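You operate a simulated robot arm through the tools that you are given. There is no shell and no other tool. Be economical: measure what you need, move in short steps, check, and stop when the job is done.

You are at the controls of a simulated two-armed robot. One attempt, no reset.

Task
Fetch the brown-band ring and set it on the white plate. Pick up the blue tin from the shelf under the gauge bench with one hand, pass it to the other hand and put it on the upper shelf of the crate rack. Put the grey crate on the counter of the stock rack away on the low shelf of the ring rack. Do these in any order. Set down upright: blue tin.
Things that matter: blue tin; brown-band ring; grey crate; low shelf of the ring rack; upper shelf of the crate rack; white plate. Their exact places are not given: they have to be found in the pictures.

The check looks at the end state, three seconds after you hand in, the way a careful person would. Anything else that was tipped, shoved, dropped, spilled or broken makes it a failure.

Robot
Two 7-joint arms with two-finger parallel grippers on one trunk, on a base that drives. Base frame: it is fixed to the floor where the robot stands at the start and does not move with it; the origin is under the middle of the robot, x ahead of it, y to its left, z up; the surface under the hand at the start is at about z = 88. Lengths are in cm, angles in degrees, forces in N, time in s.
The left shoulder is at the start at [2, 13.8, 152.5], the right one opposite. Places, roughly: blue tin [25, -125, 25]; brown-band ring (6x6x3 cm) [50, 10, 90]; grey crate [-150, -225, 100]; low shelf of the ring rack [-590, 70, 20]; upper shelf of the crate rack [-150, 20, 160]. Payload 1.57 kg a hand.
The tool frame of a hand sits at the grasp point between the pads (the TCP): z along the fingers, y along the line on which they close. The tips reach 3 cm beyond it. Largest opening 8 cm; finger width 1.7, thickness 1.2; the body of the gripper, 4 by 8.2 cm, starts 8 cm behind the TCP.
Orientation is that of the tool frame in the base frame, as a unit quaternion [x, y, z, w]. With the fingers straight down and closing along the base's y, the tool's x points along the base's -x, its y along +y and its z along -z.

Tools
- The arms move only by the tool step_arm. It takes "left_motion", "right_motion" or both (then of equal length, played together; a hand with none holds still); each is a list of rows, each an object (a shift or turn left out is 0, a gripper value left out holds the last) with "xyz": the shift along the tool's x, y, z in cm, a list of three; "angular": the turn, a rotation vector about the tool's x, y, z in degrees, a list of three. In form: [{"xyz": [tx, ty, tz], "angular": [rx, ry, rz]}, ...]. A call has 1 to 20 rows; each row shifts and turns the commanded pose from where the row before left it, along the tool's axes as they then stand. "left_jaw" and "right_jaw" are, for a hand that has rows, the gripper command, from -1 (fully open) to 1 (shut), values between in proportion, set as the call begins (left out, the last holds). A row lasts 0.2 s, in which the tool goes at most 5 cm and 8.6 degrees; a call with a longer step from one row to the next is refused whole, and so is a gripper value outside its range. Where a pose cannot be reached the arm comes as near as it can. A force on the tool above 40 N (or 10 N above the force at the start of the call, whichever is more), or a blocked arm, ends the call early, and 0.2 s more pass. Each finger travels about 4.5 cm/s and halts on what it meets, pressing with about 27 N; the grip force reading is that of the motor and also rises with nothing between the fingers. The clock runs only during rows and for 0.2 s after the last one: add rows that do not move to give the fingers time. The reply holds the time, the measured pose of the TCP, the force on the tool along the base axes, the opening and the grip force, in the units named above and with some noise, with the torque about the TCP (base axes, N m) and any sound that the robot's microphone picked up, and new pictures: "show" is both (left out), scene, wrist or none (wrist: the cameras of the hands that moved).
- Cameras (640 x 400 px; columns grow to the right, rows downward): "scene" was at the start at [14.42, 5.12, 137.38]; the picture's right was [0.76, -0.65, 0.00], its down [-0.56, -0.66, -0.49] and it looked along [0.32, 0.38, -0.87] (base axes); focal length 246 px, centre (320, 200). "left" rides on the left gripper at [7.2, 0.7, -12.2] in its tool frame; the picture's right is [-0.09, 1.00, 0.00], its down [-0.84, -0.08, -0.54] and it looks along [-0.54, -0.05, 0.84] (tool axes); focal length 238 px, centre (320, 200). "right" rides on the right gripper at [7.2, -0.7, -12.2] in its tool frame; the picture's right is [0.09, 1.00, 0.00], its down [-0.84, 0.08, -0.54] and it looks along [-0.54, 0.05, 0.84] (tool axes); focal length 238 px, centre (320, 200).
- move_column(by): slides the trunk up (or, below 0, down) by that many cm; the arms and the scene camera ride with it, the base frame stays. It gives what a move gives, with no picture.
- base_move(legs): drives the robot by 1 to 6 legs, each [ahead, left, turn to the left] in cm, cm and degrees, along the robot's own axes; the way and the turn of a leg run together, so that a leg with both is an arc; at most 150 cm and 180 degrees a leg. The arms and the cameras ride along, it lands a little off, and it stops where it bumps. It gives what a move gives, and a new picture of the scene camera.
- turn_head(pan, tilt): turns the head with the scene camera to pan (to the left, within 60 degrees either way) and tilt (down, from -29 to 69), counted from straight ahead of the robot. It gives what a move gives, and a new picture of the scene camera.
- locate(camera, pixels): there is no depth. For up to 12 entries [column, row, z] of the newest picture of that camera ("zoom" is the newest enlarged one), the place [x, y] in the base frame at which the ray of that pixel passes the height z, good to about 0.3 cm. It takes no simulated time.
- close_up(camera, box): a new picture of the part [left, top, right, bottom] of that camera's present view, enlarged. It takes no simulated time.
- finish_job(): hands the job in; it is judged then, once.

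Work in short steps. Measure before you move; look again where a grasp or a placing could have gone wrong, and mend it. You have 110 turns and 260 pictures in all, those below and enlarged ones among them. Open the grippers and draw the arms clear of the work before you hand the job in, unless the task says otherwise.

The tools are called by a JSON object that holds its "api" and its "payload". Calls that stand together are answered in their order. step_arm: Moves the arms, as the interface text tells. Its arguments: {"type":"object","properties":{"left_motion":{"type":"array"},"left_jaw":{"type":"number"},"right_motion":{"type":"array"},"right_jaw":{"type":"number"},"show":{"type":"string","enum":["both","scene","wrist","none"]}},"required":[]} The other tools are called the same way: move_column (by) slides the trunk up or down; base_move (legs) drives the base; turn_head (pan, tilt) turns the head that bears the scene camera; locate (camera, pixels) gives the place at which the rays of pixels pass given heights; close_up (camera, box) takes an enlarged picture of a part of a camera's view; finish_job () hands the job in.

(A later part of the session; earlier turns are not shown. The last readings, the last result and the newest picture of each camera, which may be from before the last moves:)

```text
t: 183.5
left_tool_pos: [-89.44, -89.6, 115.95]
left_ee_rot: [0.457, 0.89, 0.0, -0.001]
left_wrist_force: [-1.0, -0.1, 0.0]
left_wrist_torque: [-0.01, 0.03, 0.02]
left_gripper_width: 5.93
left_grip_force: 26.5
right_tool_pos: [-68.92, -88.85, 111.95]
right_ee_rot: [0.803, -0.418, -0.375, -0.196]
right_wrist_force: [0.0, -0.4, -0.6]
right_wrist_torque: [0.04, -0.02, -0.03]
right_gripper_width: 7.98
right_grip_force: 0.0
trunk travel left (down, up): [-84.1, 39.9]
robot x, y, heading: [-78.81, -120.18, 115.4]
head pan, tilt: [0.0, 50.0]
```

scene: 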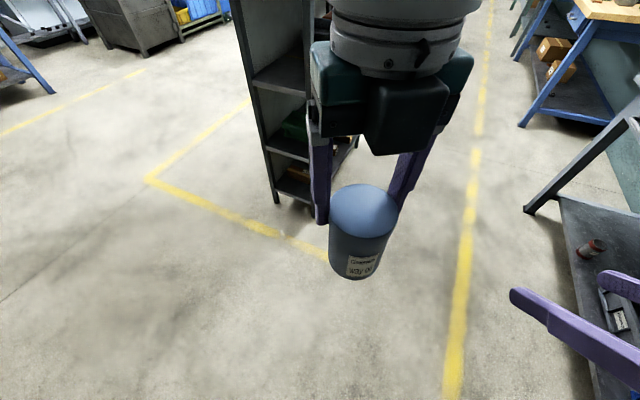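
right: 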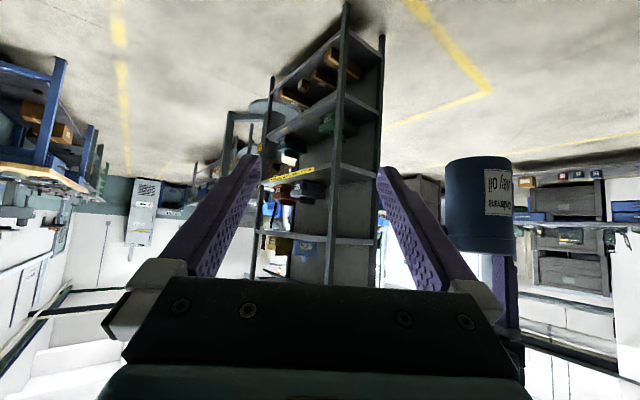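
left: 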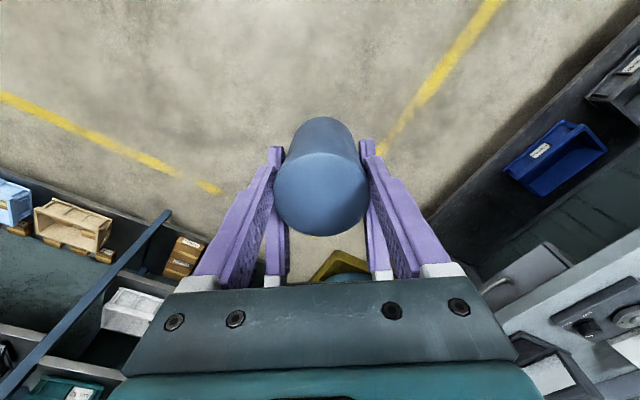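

Hand-over done, tin upright in the left hand. I measure the rack's near posts and raise the trunk 20 to look at its upper shelf.

{"api": "locate", "payload": {"camera": "scene", "pixels": [[313, 216, 0], [277, 204, 0]]}}

{"api": "move_column", "payload": {"by": 39}}

{"api": "turn_head", "payload": {"pan": 20, "tilt": 15}}

```text
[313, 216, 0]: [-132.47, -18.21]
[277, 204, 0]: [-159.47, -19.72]
```

```text
t: 187.3
left_tool_pos: [-89.5, -89.49, 154.84]
left_ee_rot: [0.457, 0.89, -0.001, 0.0]
left_wrist_force: [-0.2, 0.1, -2.0]
left_wrist_torque: [0.01, 0.02, 0.06]
left_gripper_width: 5.87
left_grip_force: 26.7
right_tool_pos: [-68.98, -88.83, 150.9]
right_ee_rot: [0.803, -0.418, -0.376, -0.197]
right_wrist_force: [0.7, 0.5, 0.7]
right_wrist_torque: [-0.02, 0.04, 0.0]
right_gripper_width: 7.99
right_grip_force: 0.0
trunk travel left (down, up): [-123.1, 0.9]
robot x, y, heading: [-79.23, -120.36, 115.5]
head pan, tilt: [0.0, 50.0]
```

```text
t: 188.3
left_tool_pos: [-89.36, -89.63, 154.91]
left_ee_rot: [0.457, 0.889, -0.001, -0.001]
left_wrist_force: [-0.1, 0.0, -3.2]
left_wrist_torque: [0.03, -0.01, -0.01]
left_gripper_width: 5.91
left_grip_force: 27.1
right_tool_pos: [-69.16, -88.89, 150.99]
right_ee_rot: [0.803, -0.418, -0.376, -0.197]
right_wrist_force: [-0.8, -0.2, -0.8]
right_wrist_torque: [0.04, 0.04, 0.0]
right_gripper_width: 8.0
right_grip_force: 0.1
trunk travel left (down, up): [-123.1, 0.9]
robot x, y, heading: [-78.48, -120.16, 115.2]
head pan, tilt: [20.0, 15.0]
```

scene: 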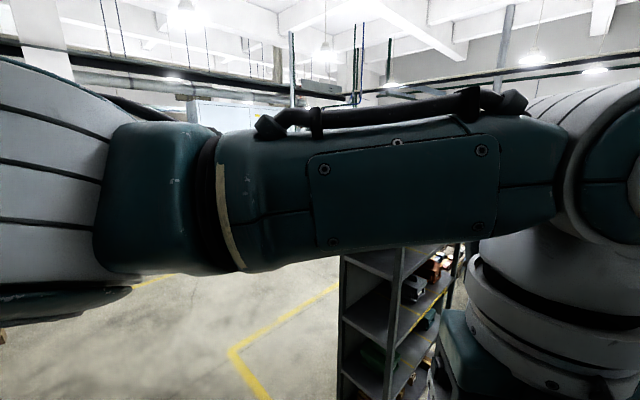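

The rack spans x -159…-132 from y≈-18 on, open to the aisle side. I turn to face it (heading 180) and drive along to it at x≈-79.

{"api": "base_move", "payload": {"legs": [[0, 0, 64.6], [0, -135, 0]]}}

{"api": "turn_head", "payload": {"pan": -20, "tilt": 25}}

```text
t: 198.1
left_tool_pos: [-115.68, 20.0, 154.79]
left_ee_rot: [-0.101, 0.995, 0.0, 0.0]
left_wrist_force: [-0.6, 1.0, -1.9]
left_wrist_torque: [-0.03, 0.05, 0.02]
left_gripper_width: 5.88
left_grip_force: 27.0
right_tool_pos: [-108.08, 39.1, 151.0]
right_ee_rot: [0.902, 0.088, -0.422, 0.039]
right_wrist_force: [0.4, 0.0, 0.1]
right_wrist_torque: [-0.01, 0.04, 0.03]
right_gripper_width: 7.98
right_grip_force: 0.1
trunk travel left (down, up): [-123.1, 0.9]
robot x, y, heading: [-83.53, 17.47, -178.5]
head pan, tilt: [20.0, 15.0]
```

scene: 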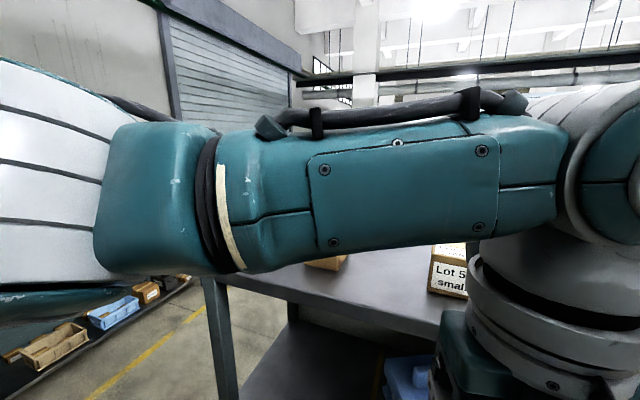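

```text
t: 199.1
left_tool_pos: [-115.57, 20.02, 154.93]
left_ee_rot: [-0.102, 0.995, -0.002, 0.001]
left_wrist_force: [-0.3, 0.1, -1.3]
left_wrist_torque: [0.02, -0.02, 0.0]
left_gripper_width: 5.89
left_grip_force: 27.2
right_tool_pos: [-107.99, 39.1, 151.08]
right_ee_rot: [0.902, 0.088, -0.421, 0.039]
right_wrist_force: [0.9, -0.2, -1.1]
right_wrist_torque: [-0.03, 0.03, 0.0]
right_gripper_width: 8.02
right_grip_force: 0.0
trunk travel left (down, up): [-123.1, 0.9]
robot x, y, heading: [-83.31, 17.12, -178.6]
head pan, tilt: [-20.0, 25.0]
```

scene: 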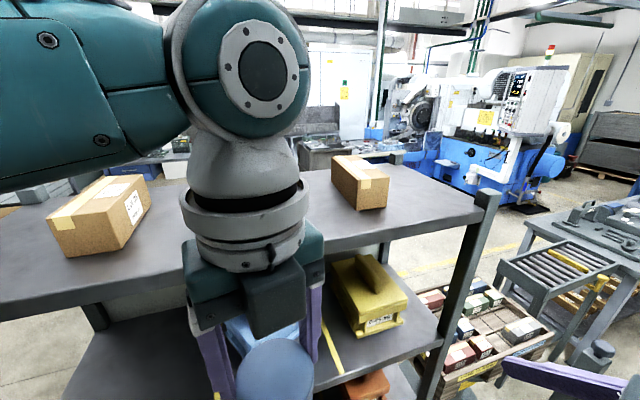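

A clear view of the top shelf, with boxes at (100,215) and (360,185). I find its height from the front edge (x≈-132.5).

{"api": "locate", "payload": {"camera": "scene", "pixels": [[400, 231, 150], [400, 231, 155], [400, 231, 160], [483, 213, 155], [360, 208, 155], [386, 206, 155], [335, 185, 155], [128, 245, 155], [60, 255, 155], [150, 205, 155], [330, 248, 155], [420, 180, 155]]}}

{"api": "close_up", "payload": {"camera": "left", "box": [0, 0, 640, 400]}}

```text
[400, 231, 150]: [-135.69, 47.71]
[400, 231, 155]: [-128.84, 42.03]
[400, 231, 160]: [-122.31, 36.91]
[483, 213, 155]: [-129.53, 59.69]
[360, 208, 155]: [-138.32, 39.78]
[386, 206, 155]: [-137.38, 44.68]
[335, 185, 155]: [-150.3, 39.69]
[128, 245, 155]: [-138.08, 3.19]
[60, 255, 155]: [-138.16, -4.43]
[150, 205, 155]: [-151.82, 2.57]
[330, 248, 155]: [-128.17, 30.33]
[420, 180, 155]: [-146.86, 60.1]
```

```text
1.00 times, centred on (320, 200) of left (not enlarged: the box is as wide or as high as the picture)
```

zoom: 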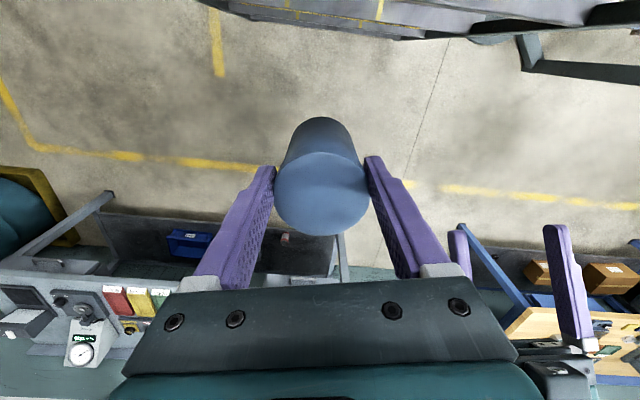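

Shelf surface ≈152.5; free span between the boxes y≈8…38. I raise the left hand 14 cm, and drive 12 cm ahead.

{"api": "step_arm", "payload": {"left_motion": [{"xyz": [0, 0, -2.4]}, {"xyz": [0, 0, -2.4]}, {"xyz": [0, 0, -2.4]}, {"xyz": [0, 0, -2.4]}, {"xyz": [0, 0, -2.4]}, {"xyz": [0, 0, -2.4]}, {}], "show": "none"}}

{"api": "base_move", "payload": {"legs": [[12, 0, -1.4]]}}

```text
t: 200.7
left_tool_pos: [-115.49, 20.1, 169.49]
left_ee_rot: [-0.102, 0.995, -0.001, 0.0]
left_wrist_force: [0.6, -0.9, -2.4]
left_wrist_torque: [-0.01, 0.01, 0.02]
left_gripper_width: 5.91
left_grip_force: 27.0
right_tool_pos: [-107.93, 39.07, 151.11]
right_ee_rot: [0.902, 0.087, -0.422, 0.039]
right_wrist_force: [0.0, 0.0, -0.5]
right_wrist_torque: [-0.02, 0.0, -0.06]
right_gripper_width: 8.0
right_grip_force: 0.1
trunk travel left (down, up): [-123.1, 0.9]
robot x, y, heading: [-83.04, 17.42, -178.5]
head pan, tilt: [-20.0, 25.0]
```

```text
t: 202.0
left_tool_pos: [-127.54, 20.79, 169.6]
left_ee_rot: [-0.089, 0.996, -0.001, 0.001]
left_wrist_force: [0.0, 0.0, -1.8]
left_wrist_torque: [-0.04, 0.06, 0.03]
left_gripper_width: 5.91
left_grip_force: 27.0
right_tool_pos: [-119.35, 39.56, 150.93]
right_ee_rot: [0.903, 0.075, -0.423, 0.034]
right_wrist_force: [-0.3, -0.5, 0.0]
right_wrist_torque: [0.0, 0.05, -0.04]
right_gripper_width: 8.0
right_grip_force: 0.0
trunk travel left (down, up): [-123.1, 0.9]
robot x, y, heading: [-95.51, 16.97, -180.1]
head pan, tilt: [-20.0, 25.0]
```

scene: 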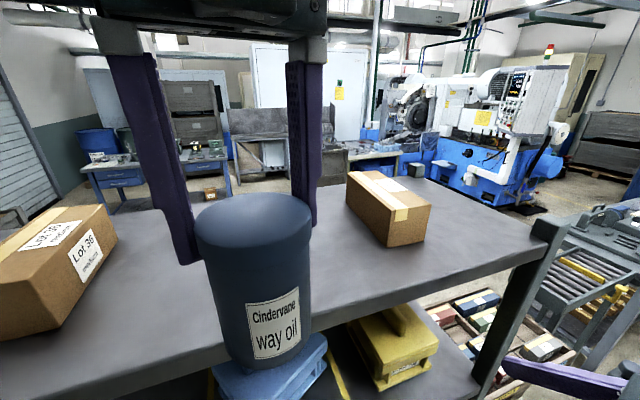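

I recheck the shelf height from this nearer view and the right box's near side.

{"api": "close_up", "payload": {"camera": "scene", "box": [300, 180, 560, 340]}}

{"api": "locate", "payload": {"camera": "zoom", "pixels": [[400, 221, 150], [400, 221, 152.5], [400, 221, 155], [200, 160, 152.5], [120, 75, 152.5]]}}

```text
2.46 times, centred on (430, 260) of scene
```

zoom: 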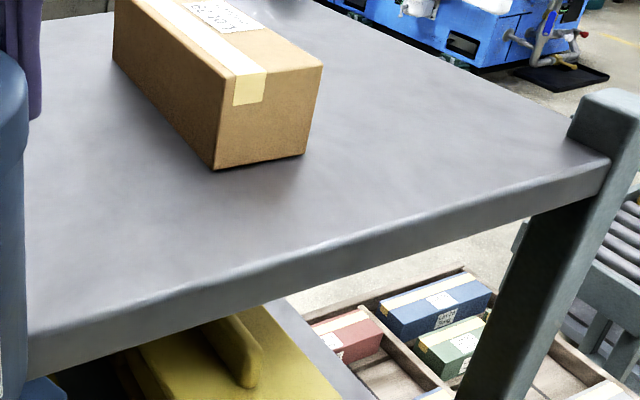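

```text
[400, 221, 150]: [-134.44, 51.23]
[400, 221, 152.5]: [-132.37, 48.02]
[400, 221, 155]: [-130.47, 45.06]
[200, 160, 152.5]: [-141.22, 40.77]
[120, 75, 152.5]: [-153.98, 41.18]
```

Shelf at 152.5 confirmed. I move the tin in over the shelf to (-142,21.5) at the present height.

{"api": "step_arm", "payload": {"left_motion": [{"xyz": [2.82, 0.65, 0]}, {"xyz": [2.82, 0.65, 0]}, {"xyz": [2.82, 0.65, 0]}, {"xyz": [2.82, 0.65, 0]}, {"xyz": [2.82, 0.65, 0]}, {}]}}

```text
t: 203.4
left_tool_pos: [-136.3, 21.17, 169.19]
left_ee_rot: [-0.089, 0.996, -0.001, 0.0]
left_wrist_force: [0.5, 0.2, -1.7]
left_wrist_torque: [0.04, -0.02, 0.04]
left_gripper_width: 5.91
left_grip_force: 27.3
left hand out of reach, approached as far as the arm can: row 4, 5
right_tool_pos: [-119.43, 39.55, 150.93]
right_ee_rot: [0.903, 0.076, -0.422, 0.034]
right_wrist_force: [0.4, 0.0, -0.5]
right_wrist_torque: [0.01, 0.0, -0.01]
right_gripper_width: 8.0
right_grip_force: 0.2
trunk travel left (down, up): [-123.1, 0.9]
robot x, y, heading: [-95.45, 17.07, -180.1]
head pan, tilt: [-20.0, 25.0]
```

scene: 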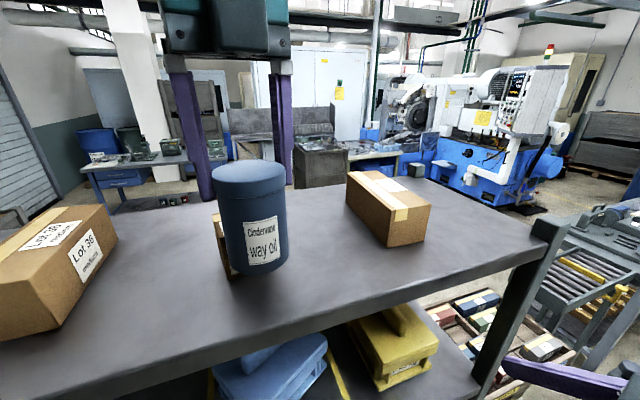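
left: 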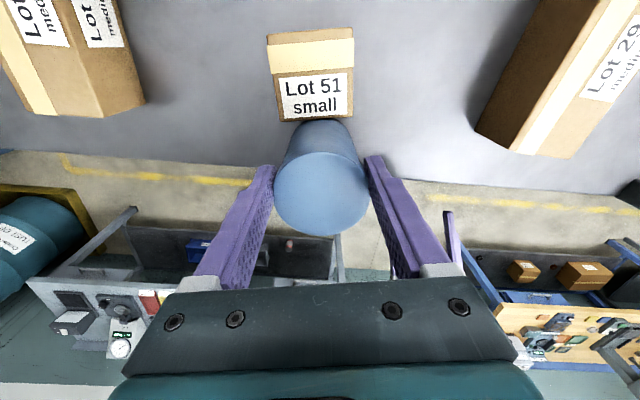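

The wrist view reveals a small box ("Lot 51") right behind. I measure the free gaps beside it.

{"api": "locate", "payload": {"camera": "left", "pixels": [[355, 118, 152.5], [280, 122, 152.5], [478, 130, 152.5], [575, 157, 152.5], [145, 103, 152.5], [75, 118, 152.5], [400, 178, 152.5], [270, 40, 160]]}}

```text
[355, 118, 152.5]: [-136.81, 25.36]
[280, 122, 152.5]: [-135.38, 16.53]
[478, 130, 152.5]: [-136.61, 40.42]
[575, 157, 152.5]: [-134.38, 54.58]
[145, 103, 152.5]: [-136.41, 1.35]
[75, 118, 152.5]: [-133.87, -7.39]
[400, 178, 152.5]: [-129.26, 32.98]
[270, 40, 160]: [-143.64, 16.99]
```

I shift the base 11.5 cm right (+y) into the gap between "Lot 51" (y<25) and the right box (y>40), plus 2.5 ahead afterwards.

{"api": "base_move", "payload": {"legs": [[0, -11.5, 0], [2.5, 0, 0]]}}

{"api": "close_up", "payload": {"camera": "left", "box": [100, 0, 580, 300]}}

```text
t: 205.0
left_tool_pos: [-138.81, 32.41, 169.21]
left_ee_rot: [-0.089, 0.996, -0.001, -0.001]
left_wrist_force: [0.3, 0.1, -1.2]
left_wrist_torque: [0.02, 0.03, 0.0]
left_gripper_width: 5.87
left_grip_force: 26.7
right_tool_pos: [-121.98, 50.76, 150.96]
right_ee_rot: [0.903, 0.077, -0.422, 0.035]
right_wrist_force: [-0.6, -0.7, 0.1]
right_wrist_torque: [0.03, -0.01, 0.03]
right_gripper_width: 7.97
right_grip_force: 0.1
trunk travel left (down, up): [-123.1, 0.9]
robot x, y, heading: [-97.58, 28.41, -180.1]
head pan, tilt: [-20.0, 25.0]
```

scene: 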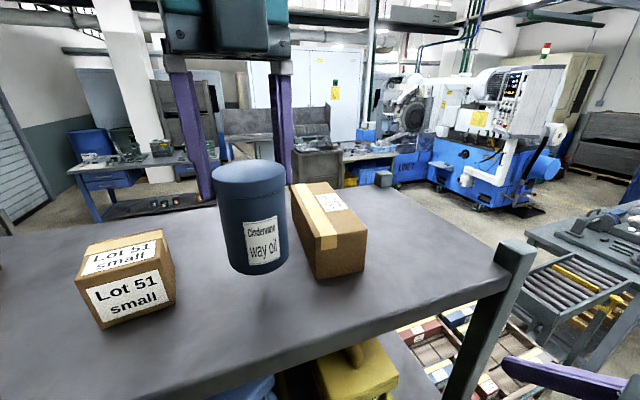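

```text
1.33 times, centred on (340, 150) of left
```

zoom: 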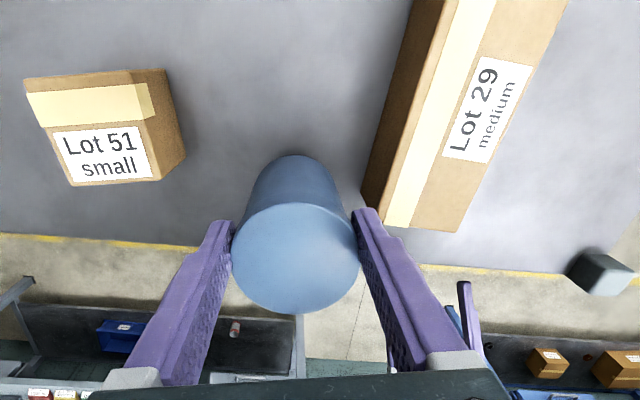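

{"api": "locate", "payload": {"camera": "zoom", "pixels": [[363, 203, 152.5], [186, 158, 152.5], [150, 182, 160], [385, 225, 164], [500, 268, 152.5]]}}

```text
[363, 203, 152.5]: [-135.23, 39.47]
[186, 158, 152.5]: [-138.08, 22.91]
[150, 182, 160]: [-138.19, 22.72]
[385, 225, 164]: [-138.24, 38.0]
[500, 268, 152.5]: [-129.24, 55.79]
```

Gap centre is y≈31. I shift 1.3 cm and descend gently towards TCP z≈165 first.

{"api": "step_arm", "payload": {"left_motion": [{"xyz": [0, -1.3, 0]}, {"xyz": [0, 0, 1]}, {"xyz": [0, 0, 1]}, {"xyz": [0, 0, 1]}, {"xyz": [0, 0, 0.8]}, {}], "show": "scene"}}

{"api": "close_up", "payload": {"camera": "scene", "box": [160, 130, 400, 300]}}

```text
t: 206.4
left_tool_pos: [-138.6, 31.31, 165.5]
left_ee_rot: [-0.09, 0.996, -0.001, 0.0]
left_wrist_force: [1.0, 0.5, -1.3]
left_wrist_torque: [0.03, 0.01, -0.02]
left_gripper_width: 5.92
left_grip_force: 26.7
right_tool_pos: [-121.95, 50.73, 151.03]
right_ee_rot: [0.903, 0.076, -0.422, 0.034]
right_wrist_force: [0.1, 0.1, -0.4]
right_wrist_torque: [0.02, -0.02, -0.02]
right_gripper_width: 8.01
right_grip_force: 0.1
trunk travel left (down, up): [-123.1, 0.9]
robot x, y, heading: [-98.04, 28.35, -179.8]
head pan, tilt: [-20.0, 25.0]
```

scene: 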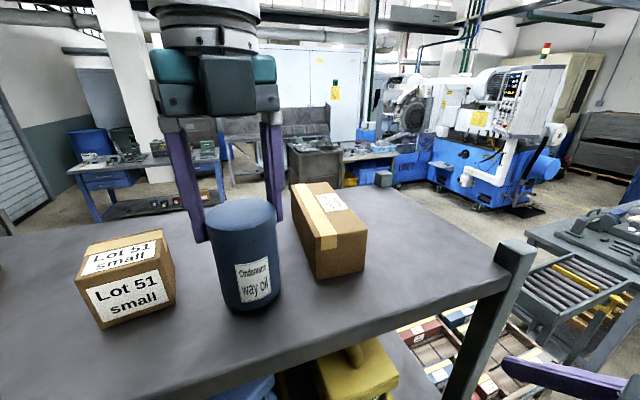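

```text
2.35 times, centred on (280, 215) of scene
```

zoom: 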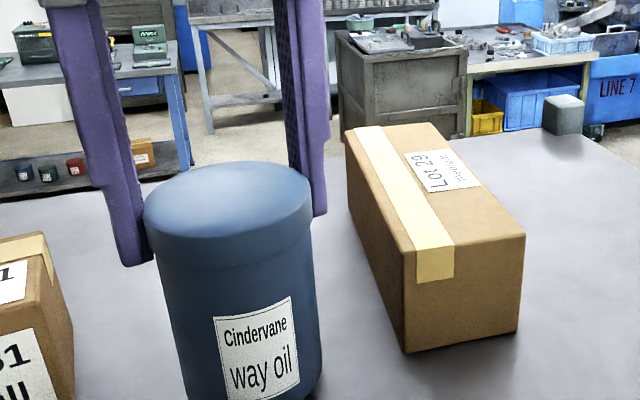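

Close above the shelf. I go down in small steps, watching the force.

{"api": "step_arm", "payload": {"left_motion": [{"xyz": [0, 0, 0.4]}, {"xyz": [0, 0, 0.3]}], "show": "none"}}

{"api": "step_arm", "payload": {"left_motion": [{"xyz": [0, 0, 0.4]}, {}], "show": "scene"}}

```text
t: 207.0
left_tool_pos: [-138.61, 31.19, 164.91]
left_ee_rot: [-0.091, 0.996, -0.001, 0.001]
left_wrist_force: [1.1, -0.1, 0.4]
left_wrist_torque: [-0.06, -0.01, -0.03]
left_gripper_width: 5.89
left_grip_force: 26.4
right_tool_pos: [-122.0, 50.78, 151.09]
right_ee_rot: [0.902, 0.077, -0.422, 0.035]
right_wrist_force: [0.0, -0.8, -0.5]
right_wrist_torque: [0.02, 0.04, 0.0]
right_gripper_width: 8.01
right_grip_force: 0.0
trunk travel left (down, up): [-123.1, 0.9]
robot x, y, heading: [-97.75, 28.1, -179.7]
head pan, tilt: [-20.0, 25.0]
```

```text
t: 207.6
left_tool_pos: [-138.8, 31.2, 164.68]
left_ee_rot: [-0.09, 0.996, 0.0, -0.002]
left_wrist_force: [2.6, -1.4, 23.6]
left_wrist_torque: [-0.07, -0.15, -0.02]
left_gripper_width: 5.93
left_grip_force: 26.8
right_tool_pos: [-122.14, 50.71, 151.02]
right_ee_rot: [0.902, 0.076, -0.423, 0.035]
right_wrist_force: [-0.5, -0.4, 1.2]
right_wrist_torque: [-0.02, 0.03, -0.03]
right_gripper_width: 8.0
right_grip_force: 0.0
trunk travel left (down, up): [-123.1, 0.9]
robot x, y, heading: [-97.7, 28.69, -179.9]
head pan, tilt: [-20.0, 25.0]
```

scene: 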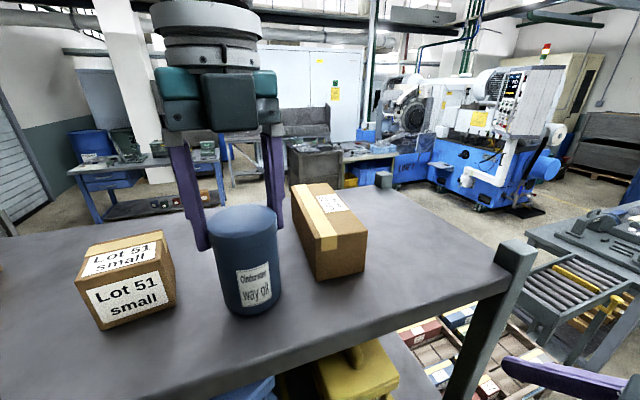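

Contact (23.6 N) at TCP 164.7: tin stands on the shelf. Relieve 0.3, open, and lift away.

{"api": "step_arm", "payload": {"left_motion": [{"xyz": [0, 0, -0.3]}, {}], "show": "none"}}

{"api": "step_arm", "payload": {"left_motion": [{}, {}, {}, {"xyz": [0, 0, -1]}, {"xyz": [0, 0, -2]}, {"xyz": [0, 0, -2]}, {"xyz": [0, 0, -2]}, {}], "left_jaw": -1, "show": "scene"}}

```text
t: 208.2
left_tool_pos: [-138.65, 31.28, 164.55]
left_ee_rot: [-0.09, 0.996, -0.002, 0.002]
left_wrist_force: [-0.6, 0.3, -1.4]
left_wrist_torque: [0.0, 0.06, 0.02]
left_gripper_width: 5.93
left_grip_force: 27.2
right_tool_pos: [-121.89, 50.74, 150.98]
right_ee_rot: [0.903, 0.077, -0.422, 0.035]
right_wrist_force: [0.1, 0.0, 0.4]
right_wrist_torque: [0.0, -0.02, 0.0]
right_gripper_width: 7.96
right_grip_force: 0.1
trunk travel left (down, up): [-123.1, 0.9]
robot x, y, heading: [-97.87, 28.19, -179.9]
head pan, tilt: [-20.0, 25.0]
```

```text
t: 210.0
left_tool_pos: [-138.59, 31.16, 171.92]
left_ee_rot: [-0.089, 0.996, -0.001, 0.001]
left_wrist_force: [0.6, -0.7, -0.5]
left_wrist_torque: [0.01, 0.03, -0.04]
left_gripper_width: 8.0
left_grip_force: 0.1
right_tool_pos: [-121.96, 50.76, 151.06]
right_ee_rot: [0.903, 0.076, -0.422, 0.034]
right_wrist_force: [0.1, 0.7, -0.2]
right_wrist_torque: [0.0, 0.03, 0.02]
right_gripper_width: 8.03
right_grip_force: 0.0
trunk travel left (down, up): [-123.1, 0.9]
robot x, y, heading: [-97.47, 27.95, -179.9]
head pan, tilt: [-20.0, 25.0]
```

scene: 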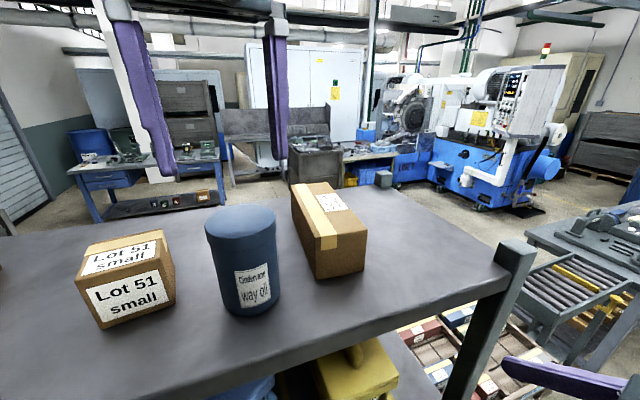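

Tin stands upright, released. I back off, turn to face the stock rack (heading -90) and drive towards it.

{"api": "base_move", "payload": {"legs": [[-24, 0, 0], [0, 0, 90], [130, 0, 0]]}}

{"api": "turn_head", "payload": {"pan": -40, "tilt": 25}}

```text
t: 221.9
left_tool_pos: [-71.11, -146.45, 171.89]
left_ee_rot: [0.782, -0.623, 0.001, 0.0]
left_wrist_force: [-0.2, -0.2, 0.9]
left_wrist_torque: [0.02, 0.0, -0.03]
left_gripper_width: 7.98
left_grip_force: 0.1
right_tool_pos: [-91.45, -130.62, 150.91]
right_ee_rot: [0.567, 0.706, -0.266, 0.329]
right_wrist_force: [-0.2, 1.0, 0.1]
right_wrist_torque: [-0.02, -0.02, 0.0]
right_gripper_width: 8.0
right_grip_force: 0.0
trunk travel left (down, up): [-123.1, 0.9]
robot x, y, heading: [-70.31, -105.49, -87.3]
head pan, tilt: [-20.0, 25.0]
```

scene: 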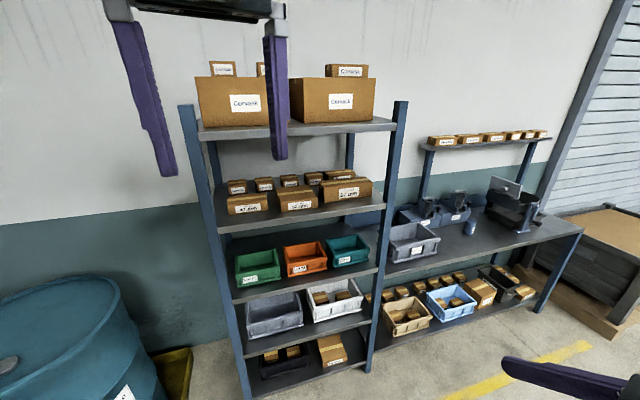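

```text
t: 222.7
left_tool_pos: [-71.08, -146.51, 171.84]
left_ee_rot: [0.783, -0.622, 0.0, 0.0]
left_wrist_force: [-0.6, 0.3, 0.0]
left_wrist_torque: [-0.02, -0.01, -0.02]
left_gripper_width: 7.99
left_grip_force: 0.0
right_tool_pos: [-91.54, -130.76, 151.0]
right_ee_rot: [0.568, 0.706, -0.266, 0.329]
right_wrist_force: [0.2, 0.4, -0.4]
right_wrist_torque: [0.03, 0.0, -0.03]
right_gripper_width: 8.0
right_grip_force: 0.1
trunk travel left (down, up): [-123.1, 0.9]
robot x, y, heading: [-70.2, -105.28, -87.4]
head pan, tilt: [-40.0, 25.0]
```

scene: 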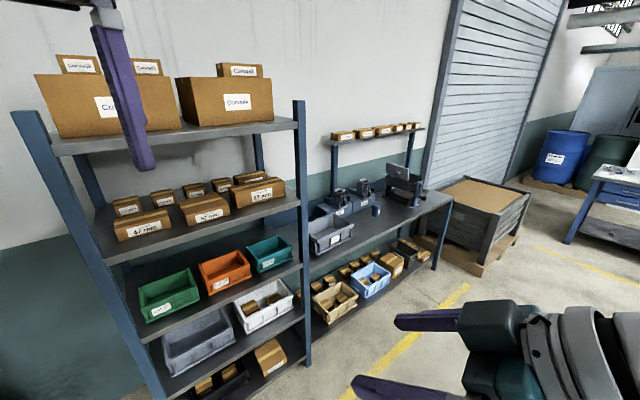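

The grey crate stands on the counter at (328,235), next to two bench devices. I zoom and measure.

{"api": "close_up", "payload": {"camera": "scene", "box": [280, 160, 460, 280]}}

{"api": "locate", "payload": {"camera": "zoom", "pixels": [[135, 330, 96], [262, 285, 96], [135, 330, 93], [262, 285, 93], [110, 250, 102], [262, 240, 102], [215, 195, 102], [100, 210, 102], [175, 325, 90]]}}

```text
3.33 times, centred on (370, 220) of scene
```

zoom: 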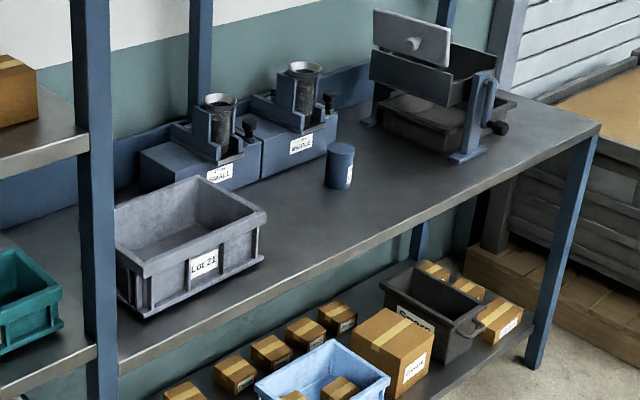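

```text
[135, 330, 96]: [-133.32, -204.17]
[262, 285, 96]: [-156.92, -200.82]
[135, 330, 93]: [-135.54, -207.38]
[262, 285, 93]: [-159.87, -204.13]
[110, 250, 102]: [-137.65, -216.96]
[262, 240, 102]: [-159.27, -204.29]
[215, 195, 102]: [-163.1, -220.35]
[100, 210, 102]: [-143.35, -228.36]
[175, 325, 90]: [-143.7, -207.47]
```

Crate "LOT 21" is ≈20 cm wide on the counter at x≈-148. I drive in front of it and reset the hands (left unflipped, right yaw straight), lowering the trunk.

{"api": "base_move", "payload": {"legs": [[0, -78, -2.6], [20, 0, 0]]}}

{"api": "step_arm", "payload": {"left_motion": [{"angular": [0, 0, -8.5]}, {"angular": [0, 0, -8.5]}, {"angular": [0, 0, -8.5]}, {"angular": [0, 0, -8.5]}, {"angular": [0, 0, -8.5]}, {"angular": [0, 0, -8.5]}, {"angular": [0, 0, -8.5]}, {"angular": [0, 0, -8.5]}, {"angular": [0, 0, -8.5]}, {"angular": [0, 0, -8.5]}, {"angular": [0, 0, -8.5]}, {"angular": [0, 0, -8.5]}, {"angular": [0, 0, -8.5]}, {"angular": [0, 0, -8.5]}, {"angular": [0, 0, -8.5]}, {"angular": [0, 0, -8.5]}, {"angular": [0, 0, -8.5]}, {"angular": [0, 0, -8.5]}, {"angular": [0, 0, -8.5]}, {"angular": [0, 0, -8.5]}], "right_motion": [{"angular": [3.7, 0, 3.1]}, {"angular": [3.7, 0, 3.1]}, {}, {}, {}, {}, {}, {}, {}, {}, {}, {}, {}, {}, {}, {}, {}, {}, {}, {}], "show": "none"}}

{"api": "turn_head", "payload": {"pan": 0, "tilt": 40}}

```text
t: 228.2
left_tool_pos: [-152.75, -169.31, 171.9]
left_ee_rot: [0.774, -0.633, 0.0, -0.001]
left_wrist_force: [-0.1, 0.5, -0.1]
left_wrist_torque: [0.03, 0.02, -0.01]
left_gripper_width: 7.97
left_grip_force: 0.1
right_tool_pos: [-172.73, -153.07, 151.02]
right_ee_rot: [0.577, 0.699, -0.27, 0.325]
right_wrist_force: [0.3, -0.3, 0.7]
right_wrist_torque: [0.02, -0.01, -0.01]
right_gripper_width: 7.99
right_grip_force: 0.0
trunk travel left (down, up): [-123.1, 0.9]
robot x, y, heading: [-150.92, -128.11, -88.9]
head pan, tilt: [-40.0, 25.0]
```

scene: 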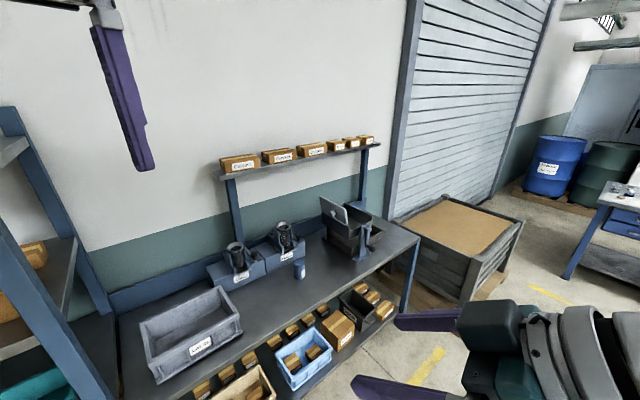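

```text
t: 232.4
left_tool_pos: [-152.77, -169.25, 171.84]
left_ee_rot: [0.697, 0.717, 0.001, 0.0]
left_wrist_force: [0.6, 0.0, -0.5]
left_wrist_torque: [0.02, 0.0, -0.01]
left_gripper_width: 8.03
left_grip_force: 0.1
right_tool_pos: [-172.59, -153.01, 151.06]
right_ee_rot: [0.634, 0.647, -0.297, 0.302]
right_wrist_force: [0.1, -0.1, 0.4]
right_wrist_torque: [0.03, -0.02, 0.0]
right_gripper_width: 8.01
right_grip_force: 0.0
trunk travel left (down, up): [-123.1, 0.9]
robot x, y, heading: [-150.19, -128.64, -88.7]
head pan, tilt: [-40.0, 25.0]
```

```text
t: 233.5
left_tool_pos: [-152.77, -169.31, 171.83]
left_ee_rot: [0.699, 0.715, 0.001, -0.001]
left_wrist_force: [-0.2, -0.7, -0.2]
left_wrist_torque: [-0.01, -0.04, -0.01]
left_gripper_width: 7.99
left_grip_force: 0.1
right_tool_pos: [-172.63, -152.96, 151.16]
right_ee_rot: [0.633, 0.648, -0.296, 0.302]
right_wrist_force: [-0.3, 0.3, 0.3]
right_wrist_torque: [-0.01, 0.0, 0.01]
right_gripper_width: 8.01
right_grip_force: 0.1
trunk travel left (down, up): [-123.1, 0.9]
robot x, y, heading: [-150.59, -128.4, -88.3]
head pan, tilt: [0.0, 40.0]
```

scene: 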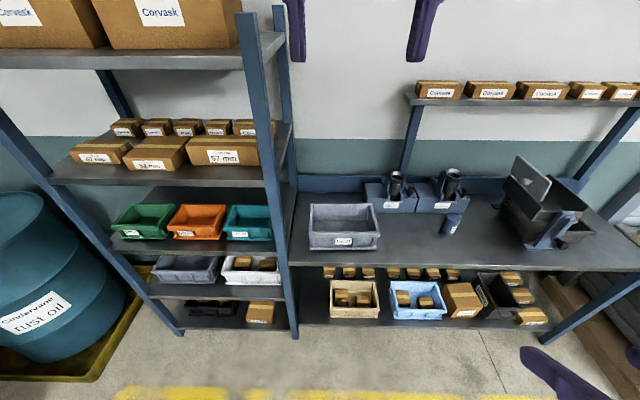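

Frontal view. I measure crate corners, counter edge and post.

{"api": "close_up", "payload": {"camera": "scene", "box": [270, 170, 450, 280]}}

{"api": "locate", "payload": {"camera": "scene", "pixels": [[296, 338, 0], [342, 265, 88], [342, 265, 91], [313, 250, 90], [378, 249, 90], [308, 236, 99], [380, 234, 99], [311, 205, 99], [375, 203, 99], [285, 230, 99], [543, 342, 0]]}}

```text
3.56 times, centred on (360, 225) of scene
```

zoom: 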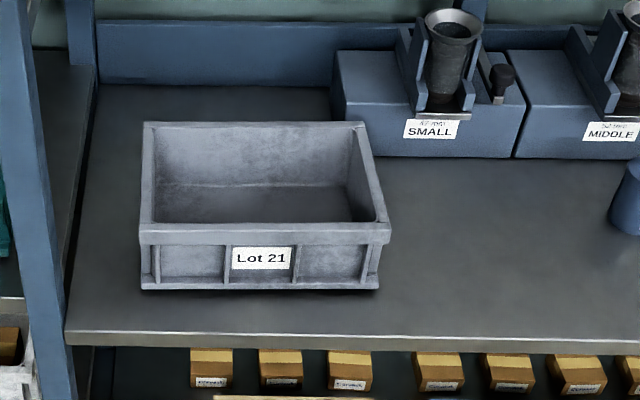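

```text
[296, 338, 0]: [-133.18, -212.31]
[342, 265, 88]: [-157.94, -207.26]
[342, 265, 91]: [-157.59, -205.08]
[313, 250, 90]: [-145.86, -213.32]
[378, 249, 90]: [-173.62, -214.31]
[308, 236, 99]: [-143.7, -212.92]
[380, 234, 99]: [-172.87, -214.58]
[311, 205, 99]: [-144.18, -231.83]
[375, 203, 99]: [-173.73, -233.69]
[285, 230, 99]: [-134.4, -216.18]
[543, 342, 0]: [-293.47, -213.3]
```

Crate: 29×19 cm, centre ≈(-158.5,-223), ≈9 tall. I'll grip both side walls with both hands tilted 50°. Lower the trunk, centre the robot, and set both hands in front.

{"api": "move_column", "payload": {"by": -40}}

{"api": "move_column", "payload": {"by": -14}}

{"api": "step_arm", "payload": {"left_motion": [{"xyz": [0.6, 3.26, 2.4]}, {"xyz": [0.6, 3.26, 2.4]}, {"xyz": [0.6, 3.26, 2.4]}, {"xyz": [0.6, 3.26, 2.4]}, {"xyz": [0.6, 3.26, 2.4]}, {"angular": [0, -8.35, 0]}, {"angular": [0, -8.35, 0]}, {"angular": [0, -8.35, 0]}, {"angular": [0, -8.35, 0]}, {"angular": [0, -8.35, 0]}, {"angular": [0, -8.35, 0]}, {}], "right_motion": [{"xyz": [-2.55, 1.33, 0.7]}, {"xyz": [-2.55, 1.33, 0.7]}, {"xyz": [-2.55, 1.33, 0.7]}, {"xyz": [-2.55, 1.33, 0.7]}, {"xyz": [-2.55, 1.33, 0.7]}, {"xyz": [-2.55, 1.33, 0.7]}, {}, {}, {}, {}, {}, {}], "show": "none"}}

{"api": "base_move", "payload": {"legs": [[20, -8, -1.5]]}}

```text
t: 237.3
left_tool_pos: [-152.88, -169.31, 131.86]
left_ee_rot: [0.698, 0.716, 0.001, 0.0]
left_wrist_force: [0.4, 0.4, 0.1]
left_wrist_torque: [0.0, -0.02, -0.01]
left_gripper_width: 8.0
left_grip_force: 0.1
right_tool_pos: [-172.68, -153.06, 111.02]
right_ee_rot: [0.634, 0.647, -0.297, 0.302]
right_wrist_force: [0.4, 0.3, 0.0]
right_wrist_torque: [-0.02, 0.0, 0.04]
right_gripper_width: 7.96
right_grip_force: 0.0
trunk travel left (down, up): [-83.1, 40.9]
robot x, y, heading: [-150.77, -128.78, -88.8]
head pan, tilt: [0.0, 40.0]
```

```text
t: 239.0
left_tool_pos: [-152.84, -169.31, 117.83]
left_ee_rot: [0.698, 0.716, 0.001, -0.001]
left_wrist_force: [1.0, -0.1, -0.6]
left_wrist_torque: [0.01, 0.0, -0.03]
left_gripper_width: 8.01
left_grip_force: 0.1
right_tool_pos: [-172.6, -153.02, 97.06]
right_ee_rot: [0.633, 0.647, -0.298, 0.303]
right_wrist_force: [-0.4, -0.7, 0.0]
right_wrist_torque: [-0.05, 0.0, -0.01]
right_gripper_width: 8.0
right_grip_force: 0.0
trunk travel left (down, up): [-69.1, 54.9]
robot x, y, heading: [-150.57, -128.38, -88.6]
head pan, tilt: [0.0, 40.0]
```

```text
t: 241.6
left_tool_pos: [-136.53, -165.71, 105.92]
left_ee_rot: [0.632, 0.648, -0.296, 0.304]
left_wrist_force: [-0.4, 0.3, -0.2]
left_wrist_torque: [-0.01, 0.02, 0.0]
left_gripper_width: 7.99
left_grip_force: 0.0
right_tool_pos: [-164.08, -165.89, 106.25]
right_ee_rot: [0.634, 0.647, -0.297, 0.301]
right_wrist_force: [0.1, 0.3, 0.7]
right_wrist_torque: [0.01, 0.02, 0.0]
right_gripper_width: 7.99
right_grip_force: 0.1
trunk travel left (down, up): [-69.1, 54.9]
robot x, y, heading: [-151.19, -128.44, -88.8]
head pan, tilt: [0.0, 40.0]
```

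```text
t: 243.3
left_tool_pos: [-145.58, -185.86, 105.98]
left_ee_rot: [0.641, 0.64, -0.299, 0.299]
left_wrist_force: [-0.4, 0.0, 0.2]
left_wrist_torque: [0.01, -0.01, -0.02]
left_gripper_width: 8.01
left_grip_force: 0.0
right_tool_pos: [-173.17, -185.15, 106.18]
right_ee_rot: [0.642, 0.639, -0.301, 0.298]
right_wrist_force: [0.7, 0.2, 0.3]
right_wrist_torque: [0.01, -0.01, 0.02]
right_gripper_width: 7.98
right_grip_force: 0.0
trunk travel left (down, up): [-69.1, 54.9]
robot x, y, heading: [-158.9, -148.09, -90.0]
head pan, tilt: [0.0, 40.0]
```

scene: 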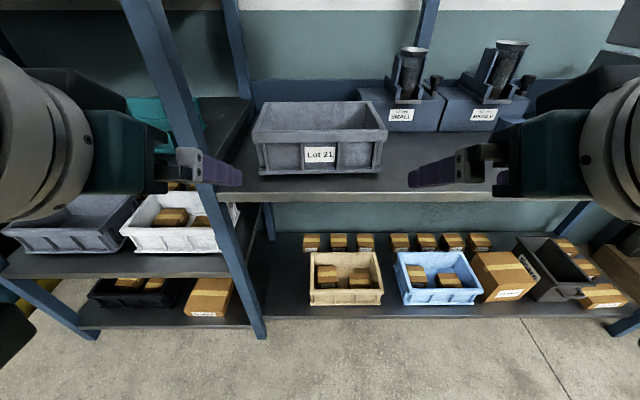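

Both hands symmetric. I measure crate from this lower view.

{"api": "close_up", "payload": {"camera": "scene", "box": [230, 80, 410, 210]}}

{"api": "locate", "payload": {"camera": "zoom", "pixels": [[310, 312, 84], [310, 312, 88], [310, 312, 92], [100, 215, 97], [545, 197, 97], [100, 215, 101], [545, 197, 101], [180, 75, 97], [470, 70, 97], [310, 392, 86], [310, 392, 90]]}}

```text
3.08 times, centred on (320, 145) of scene
```

zoom: 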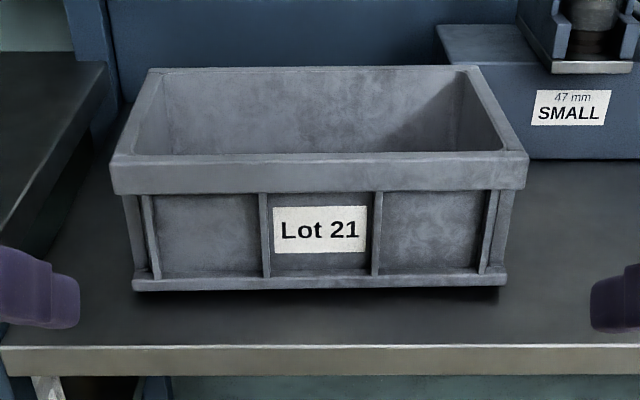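

```text
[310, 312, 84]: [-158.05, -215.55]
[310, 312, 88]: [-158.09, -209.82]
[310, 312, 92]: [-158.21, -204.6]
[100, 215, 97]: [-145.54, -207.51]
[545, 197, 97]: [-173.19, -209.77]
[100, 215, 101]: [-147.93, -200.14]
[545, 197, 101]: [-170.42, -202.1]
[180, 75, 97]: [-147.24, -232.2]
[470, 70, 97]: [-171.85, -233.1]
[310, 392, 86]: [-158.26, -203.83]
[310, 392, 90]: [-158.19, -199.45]
```

{"api": "locate", "payload": {"camera": "zoom", "pixels": [[315, 289, 84], [315, 289, 88], [315, 346, 84], [315, 346, 88], [112, 163, 94], [112, 163, 98], [527, 155, 94], [527, 155, 98], [150, 70, 94], [150, 70, 98], [475, 67, 94], [475, 67, 98]]}}

```text
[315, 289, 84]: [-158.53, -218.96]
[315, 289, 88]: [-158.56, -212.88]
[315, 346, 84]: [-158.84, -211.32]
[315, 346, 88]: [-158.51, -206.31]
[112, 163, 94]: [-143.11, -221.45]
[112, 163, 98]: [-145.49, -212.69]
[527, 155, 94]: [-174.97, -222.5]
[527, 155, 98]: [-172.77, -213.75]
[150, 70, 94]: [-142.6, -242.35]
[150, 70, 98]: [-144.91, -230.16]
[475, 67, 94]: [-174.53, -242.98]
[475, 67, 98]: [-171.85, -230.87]
```

Rim z≈97, counter z≈86, crate outer x -144.6…-172.9, y -215.4…-233. I drive 22 cm closer.

{"api": "base_move", "payload": {"legs": [[22, 0, 0]]}}

{"api": "step_arm", "payload": {"left_motion": [{"xyz": [0, 0, 0]}], "right_motion": [{"xyz": [0, 0, 0]}], "show": "wrist"}}

```text
t: 245.0
left_tool_pos: [-145.68, -207.77, 105.93]
left_ee_rot: [0.642, 0.639, -0.299, 0.299]
left_wrist_force: [-0.7, 0.2, 0.3]
left_wrist_torque: [0.04, 0.02, 0.02]
left_gripper_width: 8.0
left_grip_force: 0.0
right_tool_pos: [-173.31, -207.06, 106.22]
right_ee_rot: [0.642, 0.638, -0.301, 0.298]
right_wrist_force: [0.0, -0.2, 0.8]
right_wrist_torque: [-0.03, -0.02, -0.01]
right_gripper_width: 7.98
right_grip_force: 0.0
trunk travel left (down, up): [-69.1, 54.9]
robot x, y, heading: [-159.03, -170.21, -90.2]
head pan, tilt: [0.0, 40.0]
```

scene: 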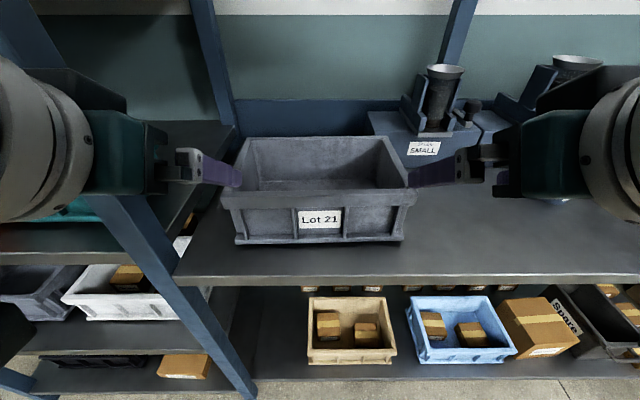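

```text
t: 245.4
left_tool_pos: [-145.67, -207.84, 105.94]
left_ee_rot: [0.642, 0.64, -0.299, 0.299]
left_wrist_force: [-0.6, 0.7, -0.2]
left_wrist_torque: [-0.01, 0.0, -0.01]
left_gripper_width: 7.97
left_grip_force: 0.1
right_tool_pos: [-173.32, -207.02, 106.21]
right_ee_rot: [0.643, 0.638, -0.302, 0.298]
right_wrist_force: [-0.3, -0.5, 0.6]
right_wrist_torque: [-0.02, 0.04, 0.02]
right_gripper_width: 8.02
right_grip_force: 0.0
trunk travel left (down, up): [-69.1, 54.9]
robot x, y, heading: [-159.12, -170.18, -90.5]
head pan, tilt: [0.0, 40.0]
```

right: 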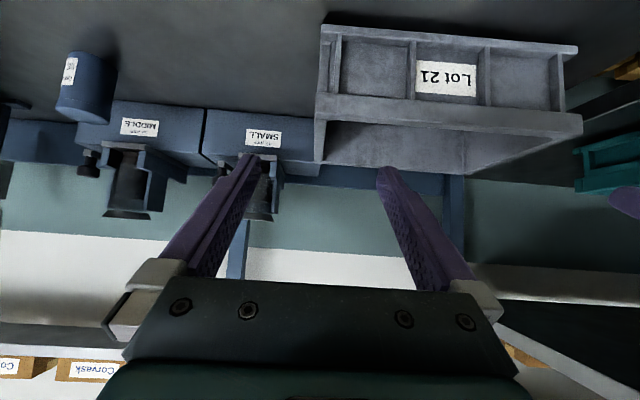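
left: 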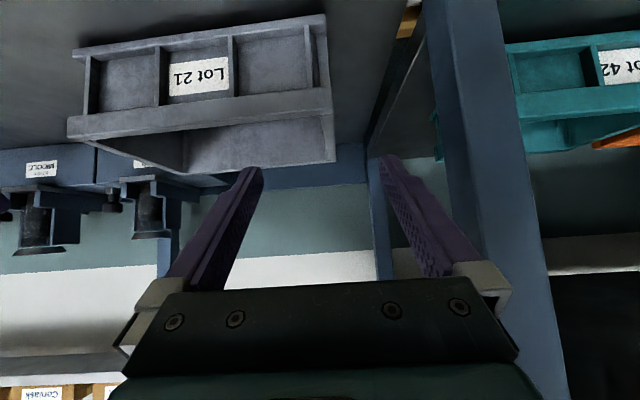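

{"api": "locate", "payload": {"camera": "left", "pixels": [[334, 112, 97], [334, 160, 97], [68, 138, 97]]}}

{"api": "locate", "payload": {"camera": "right", "pixels": [[314, 118, 97], [318, 160, 97], [582, 135, 97]]}}

```text
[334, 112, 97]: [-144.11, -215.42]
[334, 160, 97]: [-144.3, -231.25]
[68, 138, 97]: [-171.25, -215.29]
```

```text
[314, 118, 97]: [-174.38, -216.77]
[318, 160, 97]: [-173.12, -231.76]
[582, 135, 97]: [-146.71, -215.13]
```

Wall centre lines: left x≈-144.7, right x≈-173.1. I move both hands forward over the side walls, still above the rim.

{"api": "step_arm", "payload": {"left_motion": [{"xyz": [-1.14, 0.16, 2.4]}, {"xyz": [-1.14, 0.16, 2.4]}, {"xyz": [-1.14, 0.16, 2.4]}, {"xyz": [-1.14, 0.16, 2.4]}, {"xyz": [-1.14, 0.16, 2.4]}, {"xyz": [-1.14, 0.16, 2.4]}, {}], "right_motion": [{"xyz": [-1.22, 0.03, 2.5]}, {"xyz": [-1.22, 0.03, 2.5]}, {"xyz": [-1.22, 0.03, 2.5]}, {"xyz": [-1.22, 0.03, 2.5]}, {"xyz": [-1.22, 0.03, 2.5]}, {"xyz": [-1.22, 0.03, 2.5]}, {}], "left_jaw": -1, "right_jaw": -1}}

```text
t: 247.0
left_tool_pos: [-144.99, -223.35, 101.98]
left_ee_rot: [0.643, 0.639, -0.299, 0.298]
left_wrist_force: [0.4, 0.6, 0.8]
left_wrist_torque: [0.02, 0.01, 0.02]
left_gripper_width: 8.01
left_grip_force: 0.1
right_tool_pos: [-173.37, -223.54, 102.2]
right_ee_rot: [0.642, 0.639, -0.301, 0.298]
right_wrist_force: [0.6, 0.1, -0.2]
right_wrist_torque: [0.03, 0.03, -0.02]
right_gripper_width: 7.97
right_grip_force: 0.0
trunk travel left (down, up): [-69.1, 54.9]
robot x, y, heading: [-159.01, -169.63, -90.4]
head pan, tilt: [0.0, 40.0]
```

scene: 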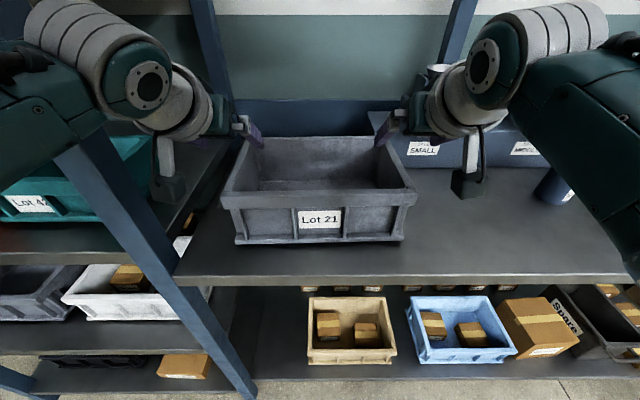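
right: 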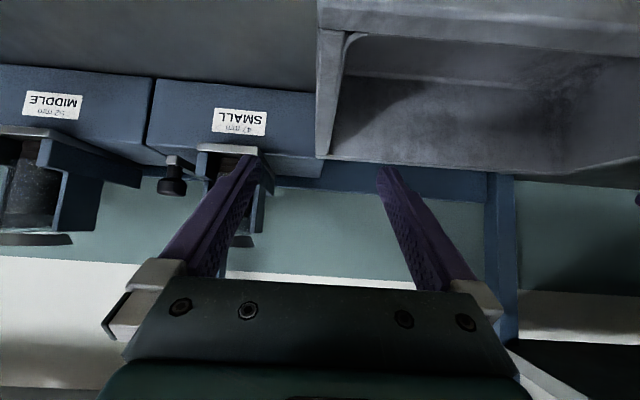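
left: 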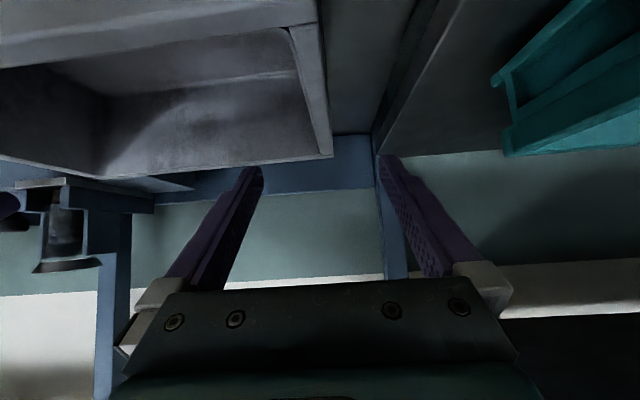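

Both side walls are between the finger pairs. I descend 5.8 cm on both.

{"api": "step_arm", "payload": {"left_motion": [{"xyz": [1.11, 0, 0.93]}, {"xyz": [1.11, 0, 0.93]}, {"xyz": [1.11, 0, 0.93]}, {"xyz": [1.11, 0, 0.93]}, {}], "right_motion": [{"xyz": [1.15, 0.05, 0.965]}, {"xyz": [1.15, 0.05, 0.965]}, {"xyz": [1.15, 0.05, 0.965]}, {"xyz": [1.15, 0.05, 0.965]}, {}], "show": "scene"}}

```text
t: 248.2
left_tool_pos: [-144.97, -223.17, 96.14]
left_ee_rot: [0.642, 0.64, -0.298, 0.299]
left_wrist_force: [0.4, 0.0, 0.3]
left_wrist_torque: [-0.01, 0.01, 0.02]
left_gripper_width: 7.99
left_grip_force: 0.0
right_tool_pos: [-173.02, -223.27, 96.18]
right_ee_rot: [0.643, 0.638, -0.301, 0.297]
right_wrist_force: [-0.4, 0.3, 0.0]
right_wrist_torque: [-0.05, -0.02, 0.03]
right_gripper_width: 7.97
right_grip_force: 0.1
trunk travel left (down, up): [-69.1, 54.9]
robot x, y, heading: [-158.97, -169.92, -90.5]
head pan, tilt: [0.0, 40.0]
```

scene: 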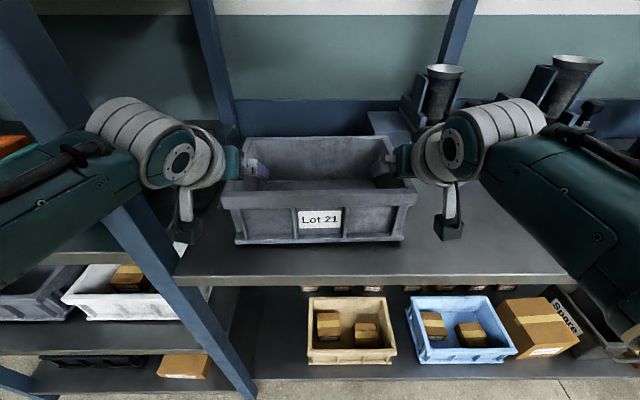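

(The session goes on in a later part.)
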